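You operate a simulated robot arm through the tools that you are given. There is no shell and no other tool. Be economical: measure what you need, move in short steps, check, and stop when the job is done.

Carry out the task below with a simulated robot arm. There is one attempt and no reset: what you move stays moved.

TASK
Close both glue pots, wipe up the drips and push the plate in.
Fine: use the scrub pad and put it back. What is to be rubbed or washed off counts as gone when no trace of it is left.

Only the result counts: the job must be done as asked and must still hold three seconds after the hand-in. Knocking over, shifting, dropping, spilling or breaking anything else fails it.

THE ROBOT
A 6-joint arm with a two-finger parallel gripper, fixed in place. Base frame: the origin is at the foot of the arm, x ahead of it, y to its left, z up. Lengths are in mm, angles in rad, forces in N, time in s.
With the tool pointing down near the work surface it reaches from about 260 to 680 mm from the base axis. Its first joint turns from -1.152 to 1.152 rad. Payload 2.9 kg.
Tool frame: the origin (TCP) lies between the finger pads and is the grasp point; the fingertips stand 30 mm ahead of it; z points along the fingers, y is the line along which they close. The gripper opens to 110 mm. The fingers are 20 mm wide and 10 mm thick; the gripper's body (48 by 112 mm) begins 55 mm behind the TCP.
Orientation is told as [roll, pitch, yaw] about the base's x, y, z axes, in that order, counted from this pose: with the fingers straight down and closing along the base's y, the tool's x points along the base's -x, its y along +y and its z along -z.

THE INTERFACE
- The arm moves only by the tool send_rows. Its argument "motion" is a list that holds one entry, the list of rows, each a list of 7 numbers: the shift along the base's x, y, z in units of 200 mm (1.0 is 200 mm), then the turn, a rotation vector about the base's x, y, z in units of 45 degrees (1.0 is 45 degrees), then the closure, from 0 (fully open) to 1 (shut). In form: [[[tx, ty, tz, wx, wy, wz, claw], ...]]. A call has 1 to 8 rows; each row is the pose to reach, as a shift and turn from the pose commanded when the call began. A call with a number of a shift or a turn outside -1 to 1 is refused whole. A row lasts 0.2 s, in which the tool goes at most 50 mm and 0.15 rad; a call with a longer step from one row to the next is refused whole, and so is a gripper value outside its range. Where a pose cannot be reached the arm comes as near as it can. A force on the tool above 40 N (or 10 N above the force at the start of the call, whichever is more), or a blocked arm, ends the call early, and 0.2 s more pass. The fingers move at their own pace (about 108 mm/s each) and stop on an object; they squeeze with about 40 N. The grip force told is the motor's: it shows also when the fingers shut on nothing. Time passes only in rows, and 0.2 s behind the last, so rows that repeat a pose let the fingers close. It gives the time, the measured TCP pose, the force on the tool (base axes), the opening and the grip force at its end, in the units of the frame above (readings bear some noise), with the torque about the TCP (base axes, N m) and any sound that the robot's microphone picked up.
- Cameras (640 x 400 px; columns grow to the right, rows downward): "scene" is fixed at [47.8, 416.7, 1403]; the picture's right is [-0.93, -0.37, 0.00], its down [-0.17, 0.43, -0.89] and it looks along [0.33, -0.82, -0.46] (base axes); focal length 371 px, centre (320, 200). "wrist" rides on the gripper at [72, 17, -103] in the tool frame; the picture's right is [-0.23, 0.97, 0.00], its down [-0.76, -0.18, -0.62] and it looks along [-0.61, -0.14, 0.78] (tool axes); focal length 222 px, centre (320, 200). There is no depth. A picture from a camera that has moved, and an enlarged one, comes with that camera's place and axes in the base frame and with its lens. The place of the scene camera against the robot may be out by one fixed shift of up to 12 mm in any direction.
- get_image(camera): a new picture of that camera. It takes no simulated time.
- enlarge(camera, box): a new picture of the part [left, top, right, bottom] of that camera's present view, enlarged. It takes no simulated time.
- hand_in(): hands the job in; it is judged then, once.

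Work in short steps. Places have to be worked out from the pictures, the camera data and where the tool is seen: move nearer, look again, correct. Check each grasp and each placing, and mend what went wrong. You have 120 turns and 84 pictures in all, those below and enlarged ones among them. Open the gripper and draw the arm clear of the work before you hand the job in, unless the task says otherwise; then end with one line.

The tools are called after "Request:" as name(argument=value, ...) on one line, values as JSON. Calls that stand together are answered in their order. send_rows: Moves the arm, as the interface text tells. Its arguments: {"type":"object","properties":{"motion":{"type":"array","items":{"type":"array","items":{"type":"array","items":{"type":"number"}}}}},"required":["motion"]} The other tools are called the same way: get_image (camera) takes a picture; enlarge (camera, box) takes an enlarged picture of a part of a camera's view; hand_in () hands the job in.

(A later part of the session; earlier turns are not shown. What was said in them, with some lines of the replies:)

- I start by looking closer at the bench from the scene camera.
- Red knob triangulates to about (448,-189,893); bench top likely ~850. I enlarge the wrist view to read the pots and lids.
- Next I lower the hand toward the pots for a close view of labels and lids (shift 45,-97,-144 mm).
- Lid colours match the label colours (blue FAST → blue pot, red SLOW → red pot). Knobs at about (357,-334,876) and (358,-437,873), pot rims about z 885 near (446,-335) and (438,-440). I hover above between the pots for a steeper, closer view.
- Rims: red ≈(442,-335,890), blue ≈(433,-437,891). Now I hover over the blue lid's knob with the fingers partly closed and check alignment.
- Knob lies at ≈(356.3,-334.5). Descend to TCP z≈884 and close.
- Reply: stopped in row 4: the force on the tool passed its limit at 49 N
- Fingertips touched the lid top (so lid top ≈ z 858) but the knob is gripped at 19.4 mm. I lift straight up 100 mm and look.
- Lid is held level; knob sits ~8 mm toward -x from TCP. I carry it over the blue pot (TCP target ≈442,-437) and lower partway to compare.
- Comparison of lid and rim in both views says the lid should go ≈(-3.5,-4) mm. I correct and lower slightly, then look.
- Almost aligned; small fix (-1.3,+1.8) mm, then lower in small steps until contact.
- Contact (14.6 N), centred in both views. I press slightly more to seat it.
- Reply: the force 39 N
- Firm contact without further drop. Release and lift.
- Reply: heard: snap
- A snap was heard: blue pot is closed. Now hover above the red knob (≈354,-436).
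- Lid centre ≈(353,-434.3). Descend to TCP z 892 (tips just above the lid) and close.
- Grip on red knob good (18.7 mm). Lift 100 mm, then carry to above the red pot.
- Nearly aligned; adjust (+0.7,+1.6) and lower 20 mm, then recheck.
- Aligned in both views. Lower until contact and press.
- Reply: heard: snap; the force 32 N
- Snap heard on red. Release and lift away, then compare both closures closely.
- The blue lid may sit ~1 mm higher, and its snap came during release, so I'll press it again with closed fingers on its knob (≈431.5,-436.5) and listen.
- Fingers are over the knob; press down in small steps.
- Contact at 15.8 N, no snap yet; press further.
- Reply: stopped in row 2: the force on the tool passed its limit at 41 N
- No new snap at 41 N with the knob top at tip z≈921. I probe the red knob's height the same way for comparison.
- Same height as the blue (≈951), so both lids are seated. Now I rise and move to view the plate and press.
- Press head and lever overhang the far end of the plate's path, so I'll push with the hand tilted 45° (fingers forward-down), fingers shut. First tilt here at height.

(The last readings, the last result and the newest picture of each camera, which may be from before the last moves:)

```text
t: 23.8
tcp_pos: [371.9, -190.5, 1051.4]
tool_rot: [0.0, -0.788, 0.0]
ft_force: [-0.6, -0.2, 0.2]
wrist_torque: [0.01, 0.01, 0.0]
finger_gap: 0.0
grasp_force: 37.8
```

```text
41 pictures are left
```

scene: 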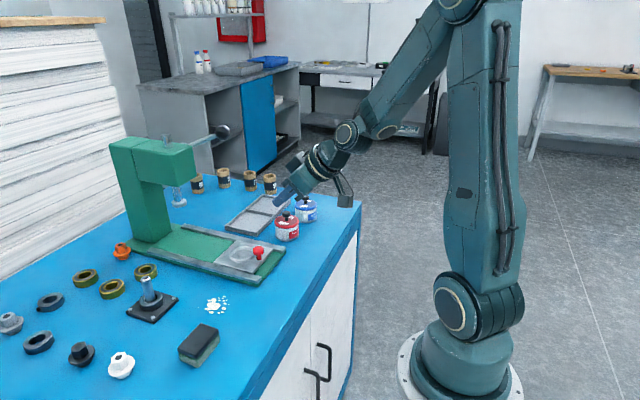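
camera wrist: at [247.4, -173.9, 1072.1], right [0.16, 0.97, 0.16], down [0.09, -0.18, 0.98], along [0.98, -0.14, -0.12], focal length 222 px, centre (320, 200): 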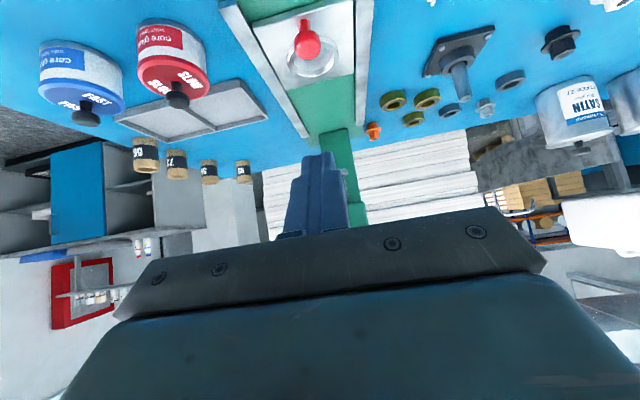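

Tilt achieved. Lower to behind the knob: TCP (390,-189,925), then check.

Request:
send_rows(motion=[[[0.03, 0.005, -0.2, 0, 0, 0, 1], [0.06, 0.007, -0.4, 0, 0, 0, 1], [0.09, 0.007, -0.6, 0, 0, 0, 1], [0.09, 0.007, -0.7, 0, 0, 0, 1]]])

Request:
get_image(camera="wrist")

Request:
enlarge(camera="scene", box=[210, 190, 310, 280])

```text
t: 24.8
tcp_pos: [391.4, -187.9, 908.8]
tool_rot: [0.001, -0.786, 0.0]
ft_force: [-0.4, -0.5, 0.6]
wrist_torque: [-0.01, -0.01, 0.0]
finger_gap: 0.0
grasp_force: 37.8
```

```text
40 pictures are left
camera wrist: at [266.9, -171.4, 931.0], right [0.16, 0.97, 0.16], down [0.1, -0.18, 0.98], along [0.98, -0.14, -0.12], focal length 222 px, centre (320, 200)
```

wrist: 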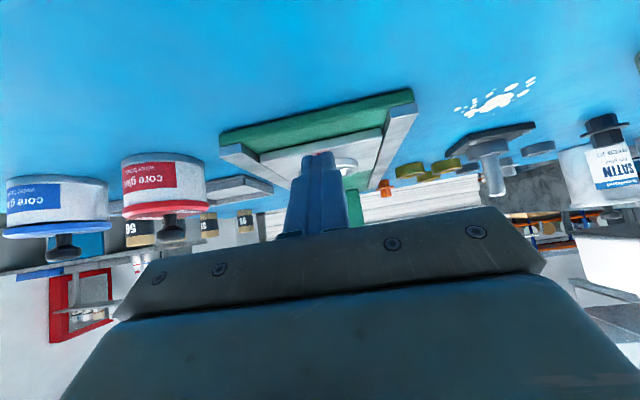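

```text
4.44 times, centred on (260, 235) of scene
camera zoom: at [47.8, 416.7, 1403.0], right [-0.93, -0.37, 0.0], down [-0.17, 0.43, -0.89], along [0.33, -0.82, -0.46], focal length 1647 px, centre (587, 44)
```

zoom: 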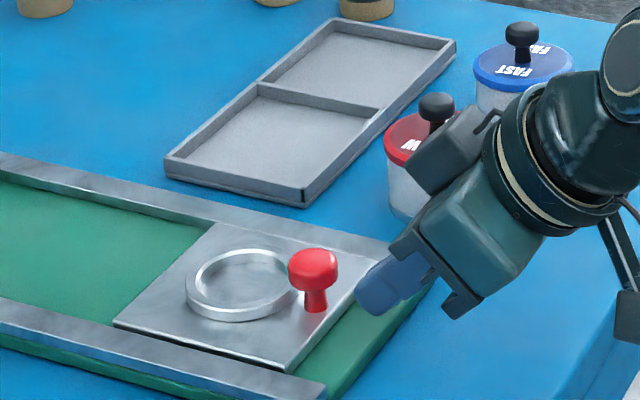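

Tip is behind the knob and aligned. Push along +x in 8 mm rows.

Request:
send_rows(motion=[[[0.04, -0.003, -0.015, 0, 0, 0, 1], [0.08, -0.003, -0.015, 0, 0, 0, 1], [0.12, -0.003, -0.015, 0, 0, 0, 1], [0.16, -0.003, -0.015, 0, 0, 0, 1], [0.2, -0.003, -0.015, 0, 0, 0, 1], [0.24, -0.003, -0.015, 0, 0, 0, 1], [0.28, -0.003, -0.015, 0, 0, 0, 1]]])

Request:
enlarge(camera="scene", box=[120, 130, 310, 280])

```text
t: 26.4
tcp_pos: [445.0, -191.2, 903.7]
tool_rot: [0.002, -0.785, -0.002]
ft_force: [-0.9, 0.2, -1.6]
wrist_torque: [0.0, 0.02, 0.03]
finger_gap: 0.0
grasp_force: 37.8
```

```text
2.67 times, centred on (215, 205) of scene
camera zoom: at [47.8, 416.7, 1403.0], right [-0.93, -0.37, 0.0], down [-0.17, 0.43, -0.89], along [0.33, -0.82, -0.46], focal length 988 px, centre (600, 187)
```

zoom: 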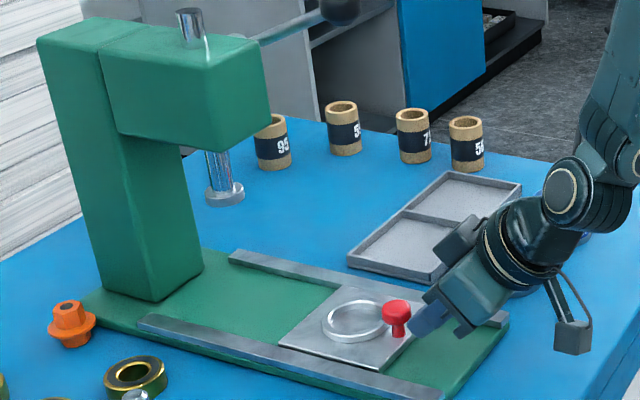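

Plate slides freely (force ~1 N). Continue.

Request:
send_rows(motion=[[[0.05, 0, 0, 0, 0, 0, 1], [0.1, 0, 0, 0, 0, 0, 1], [0.15, 0, 0, 0, 0, 0, 1], [0.2, 0, 0, 0, 0, 0, 1], [0.25, 0, 0, 0, 0, 0, 1], [0.3, 0, 0, 0, 0, 0, 1], [0.35, 0, 0, 0, 0, 0, 1], [0.4, 0, 0, 0, 0, 0, 1]]])

Request:
enlarge(camera="scene", box=[120, 130, 310, 280])

```text
t: 28.2
tcp_pos: [528.8, -189.8, 907.7]
tool_rot: [0.0, -0.785, -0.003]
ft_force: [-0.6, -0.5, 0.0]
wrist_torque: [0.0, 0.01, 0.02]
finger_gap: 0.2
grasp_force: 37.7
```

```text
2.67 times, centred on (215, 205) of scene
camera zoom: at [47.8, 416.7, 1403.0], right [-0.93, -0.37, 0.0], down [-0.17, 0.43, -0.89], along [0.33, -0.82, -0.46], focal length 988 px, centre (600, 187)
```

zoom: 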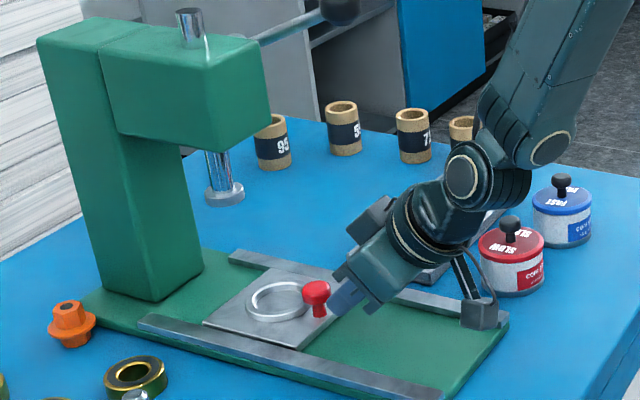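

Continue pushing; expect the stop about 45–60 mm further, using smaller rows.

Request:
send_rows(motion=[[[0.04, 0, 0, 0, 0, 0, 1], [0.08, 0, 0, 0, 0, 0, 1], [0.12, 0, 0, 0, 0, 0, 1], [0.15, 0, 0, 0, 0, 0, 1], [0.175, 0, 0, 0, 0, 0, 1], [0.2, 0, 0, 0, 0, 0, 1]]])

Request:
enlarge(camera="scene", box=[120, 130, 310, 280])

```text
t: 29.6
tcp_pos: [567.5, -190.0, 905.5]
tool_rot: [-0.002, -0.786, 0.001]
ft_force: [-0.4, 0.8, 0.1]
wrist_torque: [0.02, 0.0, 0.01]
finger_gap: 0.1
grasp_force: 37.6
```

```text
2.67 times, centred on (215, 205) of scene
camera zoom: at [47.8, 416.7, 1403.0], right [-0.93, -0.37, 0.0], down [-0.17, 0.43, -0.89], along [0.33, -0.82, -0.46], focal length 988 px, centre (600, 187)
```

zoom: 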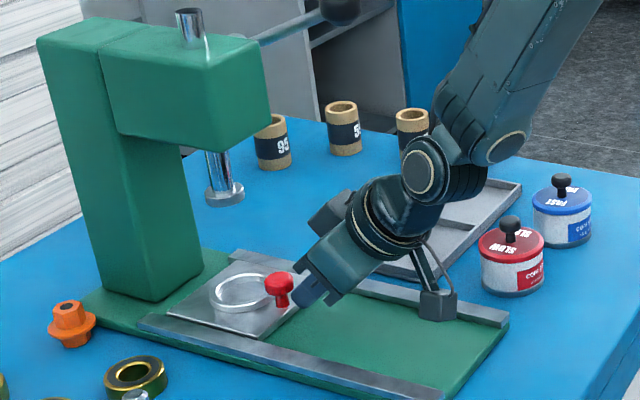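

Still free. Continue in finer rows, watching the force.

Request:
send_rows(motion=[[[0.02, 0, 0, 0, 0, 0, 1], [0.04, 0, 0, 0, 0, 0, 1], [0.06, 0, 0, 0, 0, 0, 1], [0.08, 0, 0, 0, 0, 0, 1], [0.1, 0, 0, 0, 0, 0, 1], [0.12, 0, 0, 0, 0, 0, 1], [0.14, 0, 0, 0, 0, 0, 1]]])

Request:
enlarge(camera="scene", box=[120, 130, 310, 280])

```text
t: 30.3
tcp_pos: [571.1, -190.4, 904.2]
tool_rot: [0.001, -0.777, -0.003]
ft_force: [-1.9, -0.7, -2.4]
wrist_torque: [0.01, 0.07, 0.01]
finger_gap: 0.1
grasp_force: 38.0
stopped in row 3: the force on the tool passed its limit at 48 N (the readings are from after the stop); the commanded pose is now the measured one
```

```text
2.67 times, centred on (215, 205) of scene
camera zoom: at [47.8, 416.7, 1403.0], right [-0.93, -0.37, 0.0], down [-0.17, 0.43, -0.89], along [0.33, -0.82, -0.46], focal length 988 px, centre (600, 187)
```

zoom: 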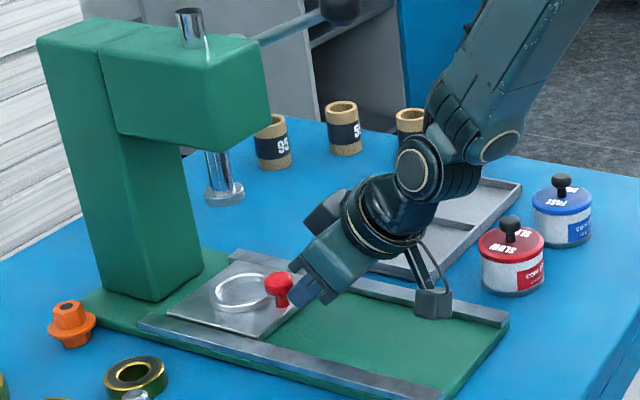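

Force stop at 48 N with the ring under the plunger: the plate is at its stop. Back off along -x, then up.

Request:
send_rows(motion=[[[-0.1, 0, 0, 0, 0, 0, 1], [-0.3, 0, 0.02, 0, 0, 0, 1], [-0.5, 0, 0.1, 0, 0, 0, 1], [-0.65, 0, 0.25, 0, 0, 0, 1], [-0.75, 0.1, 0.45, 0, 0, 0, 1], [-0.8, 0.2, 0.65, 0, 0, 0, 1]]])

Request:
enlarge(camera="scene", box=[120, 130, 310, 280])

```text
t: 31.7
tcp_pos: [412.7, -150.5, 1033.1]
tool_rot: [0.003, -0.777, -0.004]
ft_force: [0.8, 0.4, 0.2]
wrist_torque: [-0.01, -0.01, -0.01]
finger_gap: 0.1
grasp_force: 37.7
```

```text
2.67 times, centred on (215, 205) of scene
camera zoom: at [47.8, 416.7, 1403.0], right [-0.93, -0.37, 0.0], down [-0.17, 0.43, -0.89], along [0.33, -0.82, -0.46], focal length 988 px, centre (600, 187)
```

zoom: 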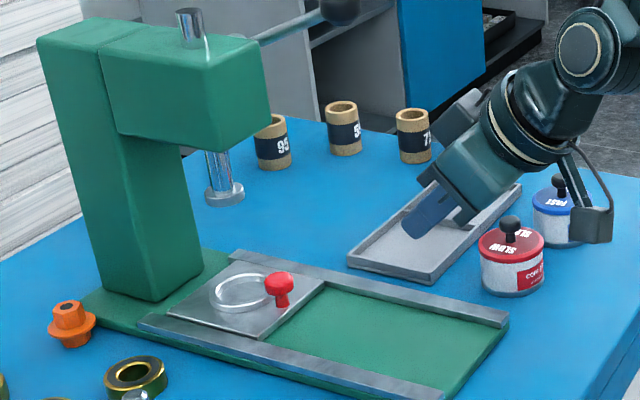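

Plate stays in. Now straighten the hand and move over toward the scrub pad and drips.

Request:
send_rows(motion=[[[-0.04, 0.12, 0, 0, 0.15, 0, 0.8], [-0.08, 0.24, 0, 0, 0.31, 0, 0.5], [-0.12, 0.36, 0, 0, 0.47, 0, 0.3], [-0.16, 0.48, 0, 0, 0.63, 0, 0], [-0.2, 0.6, 0, 0, 0.79, 0, 0], [-0.2, 0.72, 0, 0, 0.9, 0, 0], [-0.2, 0.8, 0, 0, 0.989, 0, 0]]])

Request:
get_image(camera="wrist")

```text
t: 33.3
tcp_pos: [372.0, 9.0, 1036.9]
tool_rot: [0.001, 0.004, -0.002]
ft_force: [-0.4, -0.1, -0.1]
wrist_torque: [0.04, -0.01, -0.02]
finger_gap: 110.1
grasp_force: 0.1
```

```text
33 pictures are left
camera wrist: at [298.8, 26.9, 1140.0], right [0.23, 0.97, 0.0], down [0.76, -0.18, 0.62], along [0.61, -0.14, -0.78], focal length 222 px, centre (320, 200)
```

wrist: 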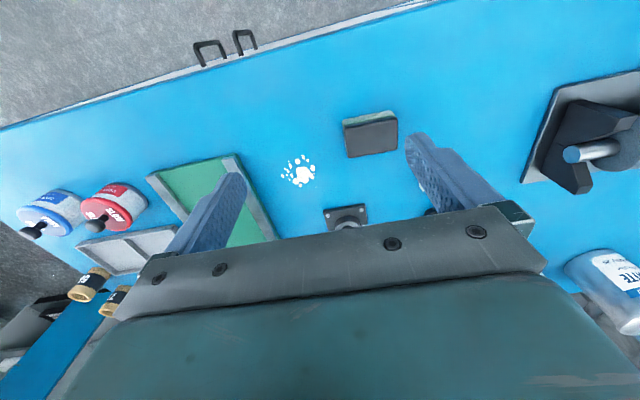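

Request:
enlarge(camera="wrist", box=[260, 90, 430, 210])

Request:
enlarge(camera="scene", box=[110, 270, 260, 385])

```text
3.33 times, centred on (345, 150) of wrist
camera zoom: at [298.8, 26.9, 1140.0], right [0.23, 0.97, 0.0], down [0.76, -0.18, 0.62], along [0.61, -0.14, -0.78], focal length 740 px, centre (237, 367)
```

zoom: 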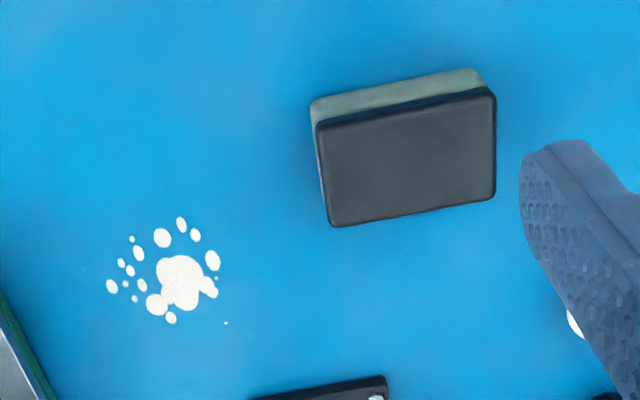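

```text
3.48 times, centred on (185, 328) of scene
camera zoom: at [47.8, 416.7, 1403.0], right [-0.93, -0.37, 0.0], down [-0.17, 0.43, -0.89], along [0.33, -0.82, -0.46], focal length 1289 px, centre (790, -244)
```

zoom: 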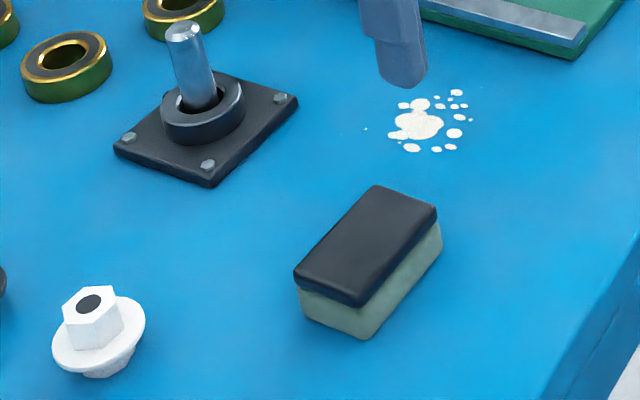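

Pad: ~64 mm (y) × 40 mm (x), centre ≈(420,63), top ≈880. Drips span x 440–500, y -73..-20. Hover above the pad fully open to verify.

Request:
send_rows(motion=[[[0.12, 0.13, -0.1, 0, 0, 0, 0], [0.24, 0.27, -0.25, 0, 0, 0, 0], [0.24, 0.27, -0.43, 0, 0, 0, 0]]])

Request:
get_image(camera="wrist")

Request:
enlarge(camera="scene", box=[140, 280, 260, 385])

```text
t: 34.1
tcp_pos: [417.9, 60.9, 952.4]
tool_rot: [0.002, -0.002, -0.001]
ft_force: [-0.1, 0.8, 0.5]
wrist_torque: [-0.01, 0.02, 0.03]
finger_gap: 110.1
grasp_force: 0.0
```

```text
30 pictures are left
camera wrist: at [345.8, 77.9, 1054.4], right [0.23, 0.97, 0.0], down [0.76, -0.18, 0.62], along [0.61, -0.14, -0.78], focal length 222 px, centre (320, 200)
```

wrist: 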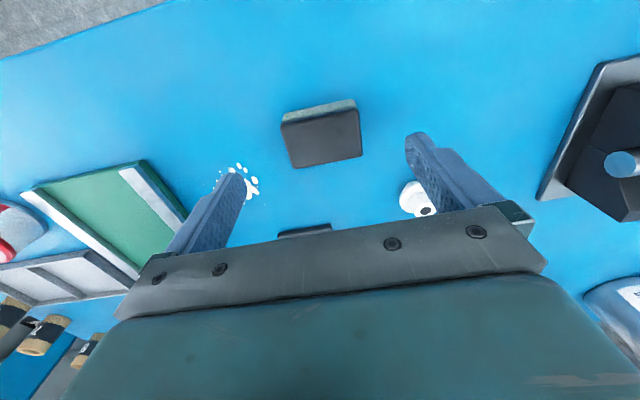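

```text
3.81 times, centred on (200, 332) of scene
camera zoom: at [47.8, 416.7, 1403.0], right [-0.93, -0.37, 0.0], down [-0.17, 0.43, -0.89], along [0.33, -0.82, -0.46], focal length 1412 px, centre (777, -305)
```

zoom: 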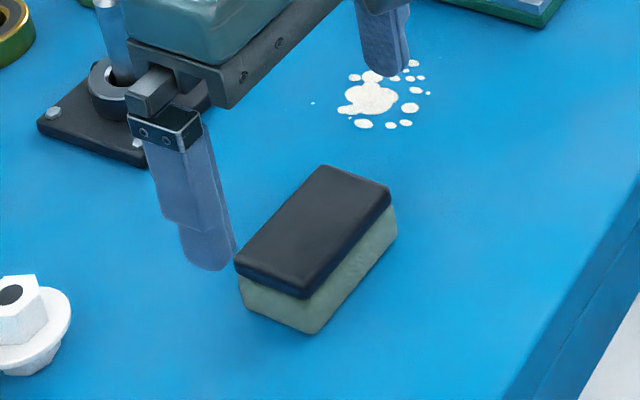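

Pad centre ≈(421.5,64), top ≈875. Descend to TCP z 884 (tips ~854) and close.

Request:
send_rows(motion=[[[0.0175, 0.015, -0.15, 0, 0, 0, 0], [0.0175, 0.015, -0.28, 0, 0, 0, 0], [0.0175, 0.015, -0.34, 0, 0, 0, 0], [0.0175, 0.015, -0.34, 0, 0, 0, 0.5], [0.0175, 0.015, -0.34, 0, 0, 0, 0.7], [0.0175, 0.015, -0.34, 0, 0, 0, 0.7]]])

Request:
enlarge(camera="scene", box=[140, 280, 260, 385])

```text
t: 35.5
tcp_pos: [423.7, 65.6, 884.3]
tool_rot: [0.0, 0.001, -0.001]
ft_force: [0.0, -0.1, 0.3]
wrist_torque: [-0.02, 0.01, -0.01]
finger_gap: 63.2
grasp_force: 40.6
```

```text
3.81 times, centred on (200, 332) of scene
camera zoom: at [47.8, 416.7, 1403.0], right [-0.93, -0.37, 0.0], down [-0.17, 0.43, -0.89], along [0.33, -0.82, -0.46], focal length 1412 px, centre (777, -305)
```

zoom: 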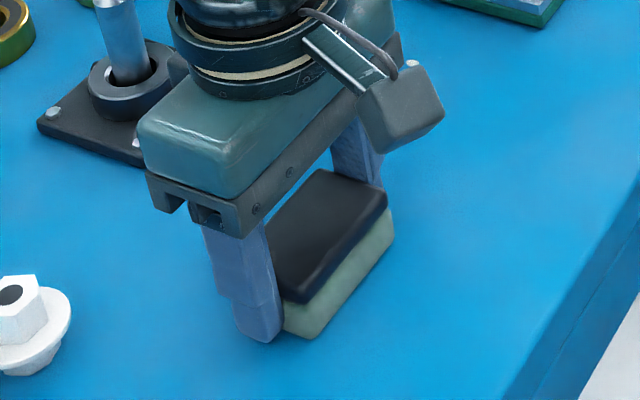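

Pad gripped (63.2 mm). Lift 25 mm and carry to above the drips' near-left area (≈450,-25).

Request:
send_rows(motion=[[[0, 0, 0.06, 0, 0, 0, 0.7], [0, 0, 0.125, 0, 0, 0, 0.7], [0.07, -0.22, 0.125, 0, 0, 0, 0.7], [0.14, -0.45, 0.125, 0, 0, 0, 0.7], [0.14, -0.45, 0.06, 0, 0, 0, 0.7]]])

Request:
get_image(camera="wrist")

Request:
enlarge(camera="scene", box=[150, 250, 270, 350])

```text
t: 36.7
tcp_pos: [450.3, -25.2, 894.8]
tool_rot: [-0.001, 0.0, -0.002]
ft_force: [1.0, -0.5, -0.8]
wrist_torque: [-0.04, 0.0, -0.02]
finger_gap: 63.4
grasp_force: 40.1
```

```text
27 pictures are left
camera wrist: at [378.7, -8.8, 997.2], right [0.23, 0.97, 0.0], down [0.76, -0.18, 0.62], along [0.61, -0.14, -0.78], focal length 222 px, centre (320, 200)
```

wrist: 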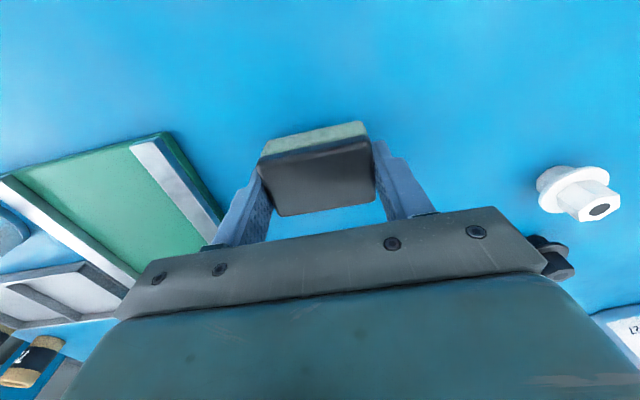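

```text
4.00 times, centred on (210, 300) of scene
camera zoom: at [47.8, 416.7, 1403.0], right [-0.93, -0.37, 0.0], down [-0.17, 0.43, -0.89], along [0.33, -0.82, -0.46], focal length 1482 px, centre (760, -200)
```

zoom: 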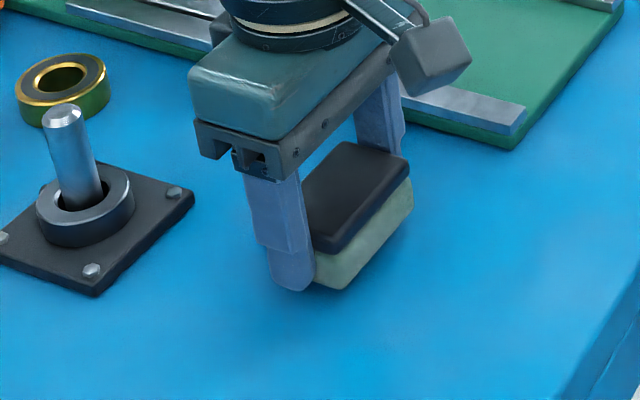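

Lower to contact with slight pressure (10–12 mm) and test.

Request:
send_rows(motion=[[[0, 0, -0.03, 0, 0, 0, 0.7], [0, 0, -0.055, 0, 0, 0, 0.7], [0, 0, -0.06, 0, 0, 0, 0.7]]])

```text
t: 37.6
tcp_pos: [451.3, -24.7, 883.2]
tool_rot: [-0.001, -0.005, -0.001]
ft_force: [-2.7, -0.8, 6.6]
wrist_torque: [-0.04, 0.24, -0.05]
finger_gap: 62.9
grasp_force: 39.9
stopped in row 3: the force on the tool passed its limit at 42 N (the readings are from after the stop); the commanded pose is now the measured one
```

Contact force now ~7 N. Stroke along y to -68 and back, staying at this height.

Request:
send_rows(motion=[[[0, -0.07, 0, 0, 0, 0, 0.7], [0, -0.14, 0, 0, 0, 0, 0.7], [0, -0.215, 0, 0, 0, 0, 0.7], [0.05, -0.215, 0, 0, 0, 0, 0.7], [0.05, -0.14, 0, 0, 0, 0, 0.7], [0.05, -0.07, 0, 0, 0, 0, 0.7], [0.05, 0.03, 0, 0, 0, 0, 0.7]]])

```text
t: 39.2
tcp_pos: [462.6, -18.5, 884.6]
tool_rot: [-0.001, -0.004, -0.002]
ft_force: [-0.5, -5.7, 14.0]
wrist_torque: [-0.04, 0.32, 0.2]
finger_gap: 63.4
grasp_force: 40.3
```

Good steady contact (14 N). Continue raster: x +10..+35 with strokes along y.

Request:
send_rows(motion=[[[0.05, 0, 0, 0, 0, 0, 0.7], [0.05, -0.08, 0, 0, 0, 0, 0.7], [0.05, -0.16, 0, 0, 0, 0, 0.7], [0.05, -0.245, 0, 0, 0, 0, 0.7], [0.1, -0.245, 0, 0, 0, 0, 0.7], [0.1, -0.16, 0, 0, 0, 0, 0.7], [0.1, -0.08, 0, 0, 0, 0, 0.7], [0.1, 0, 0, 0, 0, 0, 0.7]]])

Request:
send_rows(motion=[[[0.05, 0, 0, 0, 0, 0, 0.7], [0.05, -0.08, 0, 0, 0, 0, 0.7], [0.05, -0.16, 0, 0, 0, 0, 0.7], [0.05, -0.245, 0, 0, 0, 0, 0.7], [0.1, -0.245, 0, 0, 0, 0, 0.7], [0.1, -0.16, 0, 0, 0, 0, 0.7], [0.1, -0.08, 0, 0, 0, 0, 0.7], [0.1, 0, 0, 0, 0, 0, 0.7]]])

Request:
get_image(camera="wrist")

```text
t: 41.0
tcp_pos: [482.6, -18.3, 884.6]
tool_rot: [0.001, -0.006, -0.003]
ft_force: [2.0, -3.1, 7.3]
wrist_torque: [-0.06, 0.14, 0.08]
finger_gap: 63.4
grasp_force: 40.0
```

```text
t: 42.8
tcp_pos: [500.8, -17.0, 885.2]
tool_rot: [0.001, -0.003, -0.001]
ft_force: [-0.1, 0.1, 0.5]
wrist_torque: [-0.02, 0.01, -0.01]
finger_gap: 63.3
grasp_force: 40.4
```

```text
25 pictures are left
camera wrist: at [428.2, -1.2, 988.2], right [0.23, 0.97, 0.0], down [0.76, -0.18, 0.63], along [0.61, -0.14, -0.78], focal length 222 px, centre (320, 200)
```

wrist: 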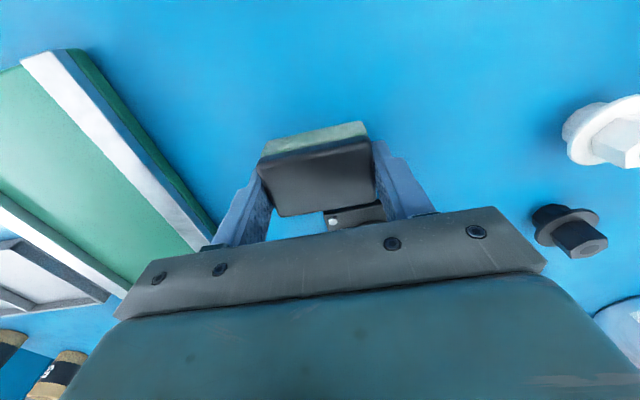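

Contact faded on the last strokes. Lift and move aside toward the pad's place to inspect the area.

Request:
send_rows(motion=[[[0, 0, 0.2, 0, 0, 0, 0.7], [-0.1, 0.1, 0.4, 0, 0, 0, 0.7], [-0.25, 0.25, 0.5, 0, 0, 0, 0.7], [-0.4, 0.4, 0.5, 0, 0, 0, 0.7]]])

Request:
enlarge(camera="wrist", box=[180, 90, 340, 240])

Request:
enlarge(camera="scene", box=[170, 270, 270, 340])

```text
t: 43.8
tcp_pos: [421.6, 61.9, 981.2]
tool_rot: [0.001, -0.002, -0.002]
ft_force: [0.1, -0.1, 0.1]
wrist_torque: [-0.02, -0.01, -0.01]
finger_gap: 63.0
grasp_force: 39.8
```

```text
2.67 times, centred on (260, 165) of wrist
camera zoom: at [349.4, 79.3, 1085.0], right [0.23, 0.97, 0.0], down [0.76, -0.18, 0.62], along [0.61, -0.14, -0.78], focal length 592 px, centre (480, 293)
```

zoom: 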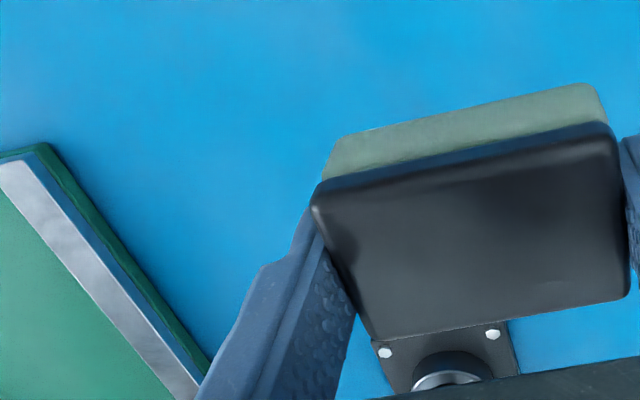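

```text
5.71 times, centred on (220, 305) of scene
camera zoom: at [47.8, 416.7, 1403.0], right [-0.93, -0.37, 0.0], down [-0.17, 0.43, -0.89], along [0.33, -0.82, -0.46], focal length 2117 px, centre (891, -400)
```

zoom: 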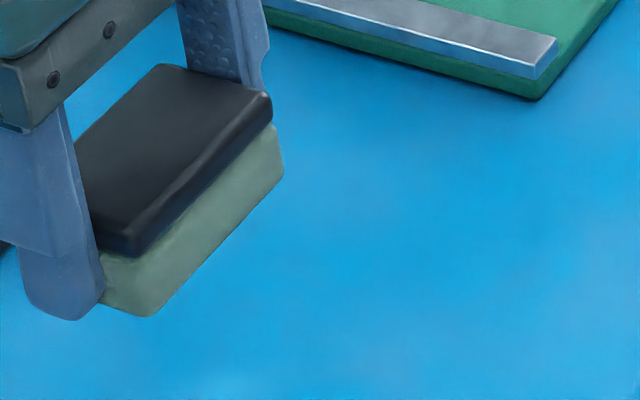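

The pad hides the spot in the scene view; move it 80 mm further to +y and look again.

Request:
send_rows(motion=[[[-0.1, 0.2, 0.1, 0, 0, 0, 0.7], [-0.1, 0.4, 0.2, 0, 0, 0, 0.7]]])

Request:
enlarge(camera="scene", box=[170, 270, 270, 340])

Request:
get_image(camera="wrist")

```text
t: 44.4
tcp_pos: [403.7, 140.7, 1022.1]
tool_rot: [0.0, -0.003, -0.001]
ft_force: [0.5, 1.1, -0.4]
wrist_torque: [-0.02, 0.01, 0.03]
finger_gap: 63.3
grasp_force: 40.3
```

```text
5.71 times, centred on (220, 305) of scene
camera zoom: at [47.8, 416.7, 1403.0], right [-0.93, -0.37, 0.0], down [-0.17, 0.43, -0.89], along [0.33, -0.82, -0.46], focal length 2117 px, centre (891, -400)
```

zoom: 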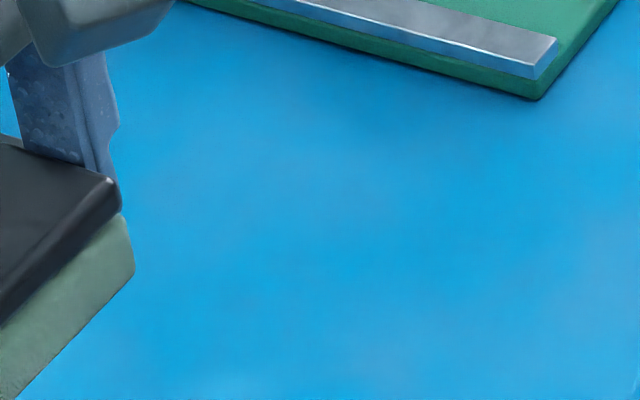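

```text
21 pictures are left
camera wrist: at [332.3, 157.3, 1124.7], right [0.23, 0.97, 0.0], down [0.76, -0.18, 0.63], along [0.61, -0.14, -0.78], focal length 222 px, centre (320, 200)
```

wrist: 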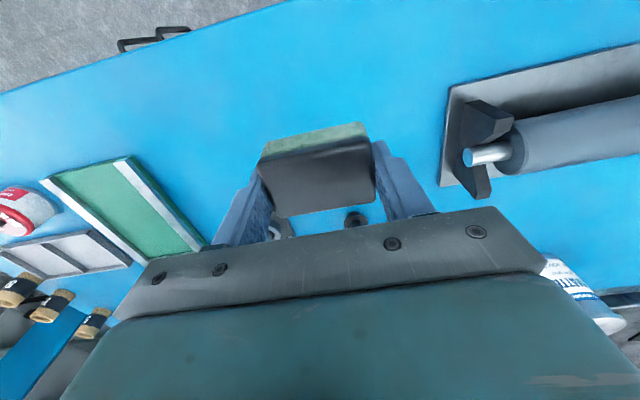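

Drips appear gone; a tighter look for faint traces.

Request:
enlarge(camera="scene", box=[188, 288, 238, 322])

```text
11.76 times, centred on (213, 305) of scene
camera zoom: at [47.8, 416.7, 1403.0], right [-0.93, -0.37, 0.0], down [-0.17, 0.43, -0.89], along [0.33, -0.82, -0.46], focal length 4359 px, centre (1579, -1035)
```

zoom: 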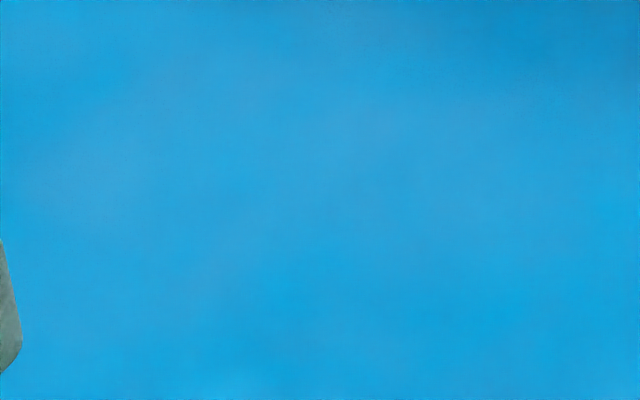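

Surface is clean. Return the pad to its original spot (TCP ≈422.5,64.5), first to 20 mm above.

Request:
send_rows(motion=[[[0.05, -0.19, 0, 0, 0, 0, 0.7], [0.095, -0.38, 0, 0, 0, 0, 0.7], [0.095, -0.38, -0.2, 0, 0, 0, 0.7], [0.095, -0.38, -0.4, 0, 0, 0, 0.7], [0.095, -0.38, -0.59, 0, 0, 0, 0.7], [0.095, -0.38, -0.59, 0, 0, 0, 0.7]]])

Request:
enlarge(camera="scene", box=[140, 280, 260, 385])

```text
t: 45.8
tcp_pos: [423.0, 66.0, 907.8]
tool_rot: [0.0, -0.002, 0.0]
ft_force: [-0.4, 0.4, -1.4]
wrist_torque: [-0.02, 0.01, 0.02]
finger_gap: 62.9
grasp_force: 39.8
```

```text
3.81 times, centred on (200, 332) of scene
camera zoom: at [47.8, 416.7, 1403.0], right [-0.93, -0.37, 0.0], down [-0.17, 0.43, -0.89], along [0.33, -0.82, -0.46], focal length 1412 px, centre (777, -305)
```

zoom: 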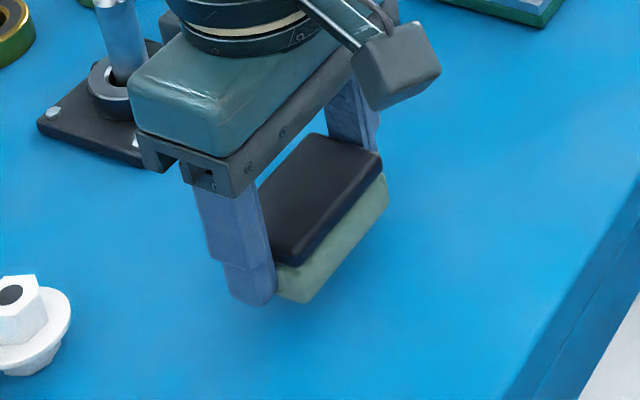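

Lower 22 mm to just touching.

Request:
send_rows(motion=[[[0, 0, -0.06, 0, 0, 0, 0.7], [0, 0, -0.1, 0, 0, 0, 0.7], [0, 0, -0.112, 0, 0, 0, 0.7], [0, 0, -0.112, 0, 0, 0, 0.7]]])

Request:
enlarge(camera="scene", box=[140, 280, 260, 385])

```text
t: 46.8
tcp_pos: [420.1, 66.8, 885.1]
tool_rot: [0.0, -0.002, -0.003]
ft_force: [-0.2, -0.2, 2.9]
wrist_torque: [-0.06, -0.01, -0.02]
finger_gap: 63.0
grasp_force: 39.3
```

```text
3.81 times, centred on (200, 332) of scene
camera zoom: at [47.7, 416.7, 1403.0], right [-0.93, -0.37, 0.0], down [-0.17, 0.43, -0.89], along [0.33, -0.82, -0.46], focal length 1412 px, centre (777, -305)
```

zoom: 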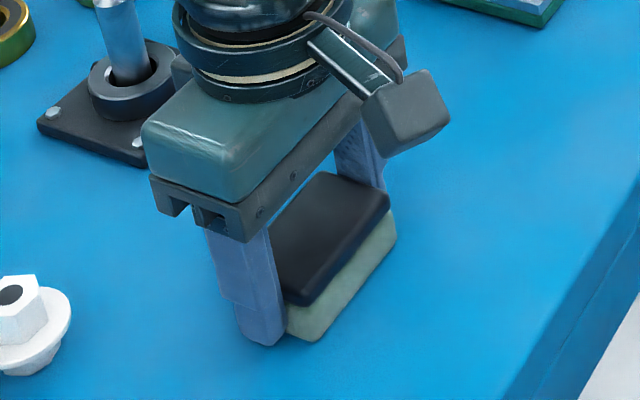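

Touching (2.9 N) and within ~1–2 mm of the original place. Release and lift off.

Request:
send_rows(motion=[[[0, 0, 0, 0, 0, 0, 0.4], [0, 0, 0, 0, 0, 0, 0], [0, 0, 0, 0, 0, 0, 0], [0, 0, 0.2, 0, 0, 0, 0], [0, 0, 0.45, 0, 0, 0, 0], [-0.1, 0, 0.7, 0, 0, 0, 0], [-0.25, 0, 0.9, 0, 0, 0, 0]]])

Request:
get_image(camera="wrist")

Request:
get_image(camera="scene")

```text
refused: row 6 steps farther than a row can; nothing moved
```

```text
17 pictures are left
camera wrist: at [347.5, 83.1, 987.0], right [0.23, 0.97, 0.0], down [0.76, -0.18, 0.63], along [0.61, -0.14, -0.78], focal length 222 px, centre (320, 200)
```

wrist: 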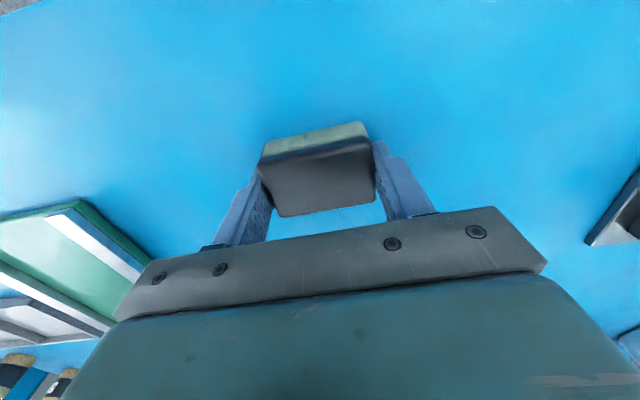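

```text
16 pictures are left
```

scene: 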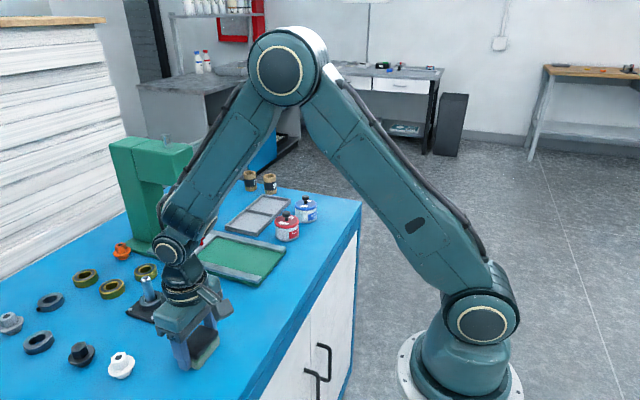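

A row stepped too far; repeat with smaller steps.

Request:
send_rows(motion=[[[0, 0, 0, 0, 0, 0, 0.4], [0, 0, 0, 0, 0, 0, 0], [0, 0, 0, 0, 0, 0, 0], [0, 0, 0.2, 0, 0, 0, 0], [0, 0, 0.44, 0, 0, 0, 0], [-0.08, 0, 0.66, 0, 0, 0, 0], [-0.16, 0, 0.88, 0, 0, 0, 0]]])

Request:
get_image(camera="wrist")

Request:
get_image(camera="scene")

```text
t: 48.4
tcp_pos: [386.2, 68.1, 1062.1]
tool_rot: [0.0, -0.001, -0.001]
ft_force: [0.3, -0.7, 0.6]
wrist_torque: [-0.01, -0.02, -0.03]
finger_gap: 110.2
grasp_force: 0.1
```

```text
15 pictures are left
camera wrist: at [312.9, 85.3, 1164.4], right [0.23, 0.97, 0.0], down [0.76, -0.18, 0.62], along [0.61, -0.14, -0.78], focal length 222 px, centre (320, 200)
```

wrist: 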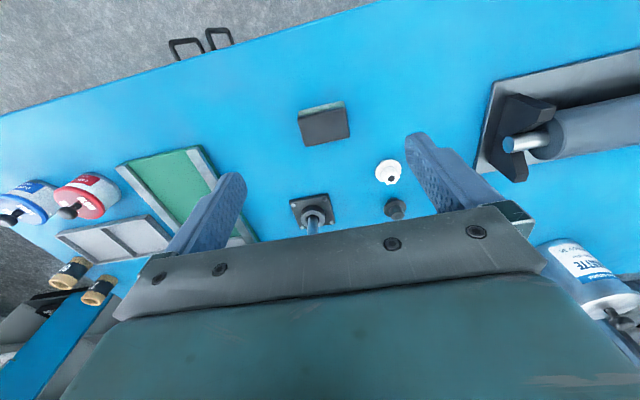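

```text
14 pictures are left
```

scene: 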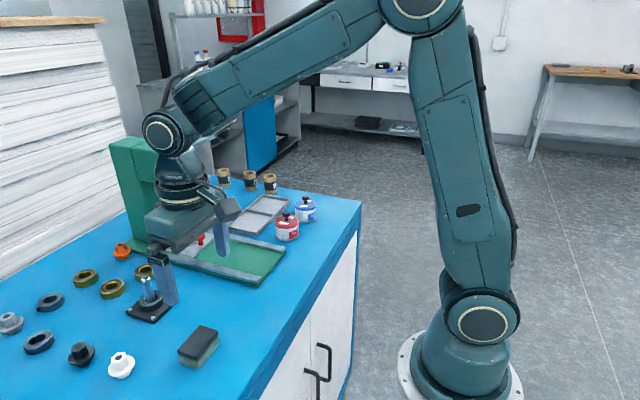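

Pad is back in place. Move the hand up and back, then do a final inspection of all items.

Request:
send_rows(motion=[[[-0.1, 0, 0.2, 0, 0, 0, 0], [-0.2, -0.1, 0.4, 0, 0, 0, 0], [-0.3, -0.25, 0.55, 0, 0, 0, 0], [-0.4, -0.42, 0.65, 0, 0, 0, 0], [-0.45, -0.6, 0.75, 0, 0, 0, 0]]])

Request:
enlarge(camera="scene", box=[80, 230, 290, 390])

Request:
enlarge(camera="wrist", box=[220, 60, 420, 220])

Request:
enlarge(camera="scene", box=[110, 130, 340, 290])

```text
t: 49.6
tcp_pos: [298.2, -53.0, 1213.7]
tool_rot: [0.0, -0.004, 0.001]
ft_force: [0.2, -0.9, 0.5]
wrist_torque: [0.01, 0.01, -0.01]
finger_gap: 109.9
grasp_force: 0.0
```

```text
2.50 times, centred on (185, 310) of scene
camera zoom: at [47.7, 416.7, 1403.0], right [-0.93, -0.37, 0.0], down [-0.17, 0.43, -0.89], along [0.33, -0.82, -0.46], focal length 926 px, centre (658, -75)
```

zoom: 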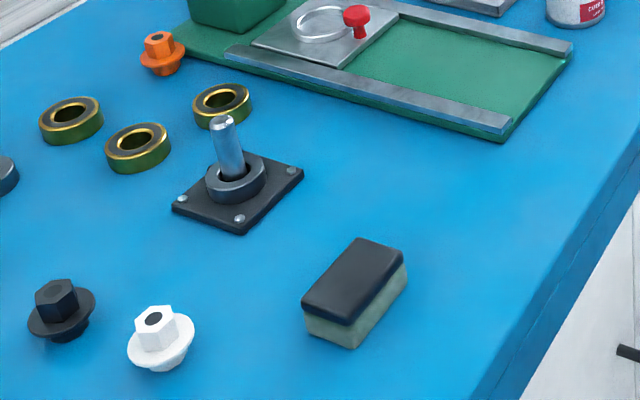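

```text
2.50 times, centred on (320, 140) of wrist
camera zoom: at [225.4, -37.0, 1315.6], right [0.23, 0.97, 0.0], down [0.76, -0.18, 0.63], along [0.61, -0.14, -0.78], focal length 555 px, centre (320, 350)
```

zoom: 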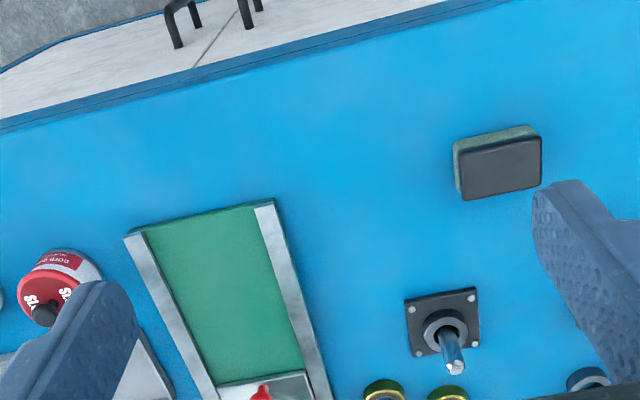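

```text
2.50 times, centred on (225, 210) of scene
camera zoom: at [47.7, 416.7, 1403.0], right [-0.93, -0.37, 0.0], down [-0.17, 0.43, -0.89], along [0.33, -0.82, -0.46], focal length 926 px, centre (558, 175)
```

zoom: 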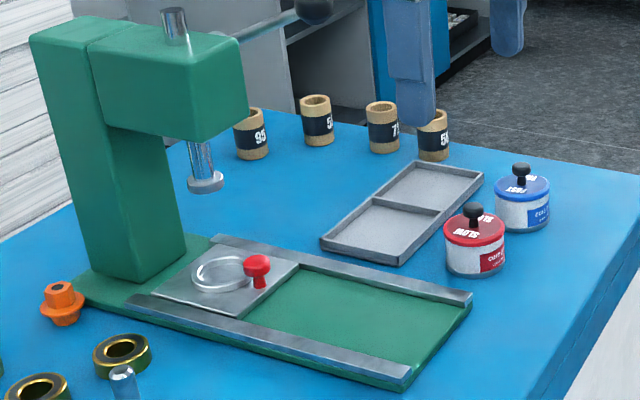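

Everything checks out: both lids are on, the drips are gone, the pad is back and the plate is in with its ring under the plunger. The gripper is open and the arm is clear, so I hand in.

Request:
hand_in()

```text
The job is handed in.
```

Both glue pots are closed with their colour-matched lids, the drips are wiped up, the scrub pad is back within about 2 mm of where it was, and the plate is pushed in to its stop.
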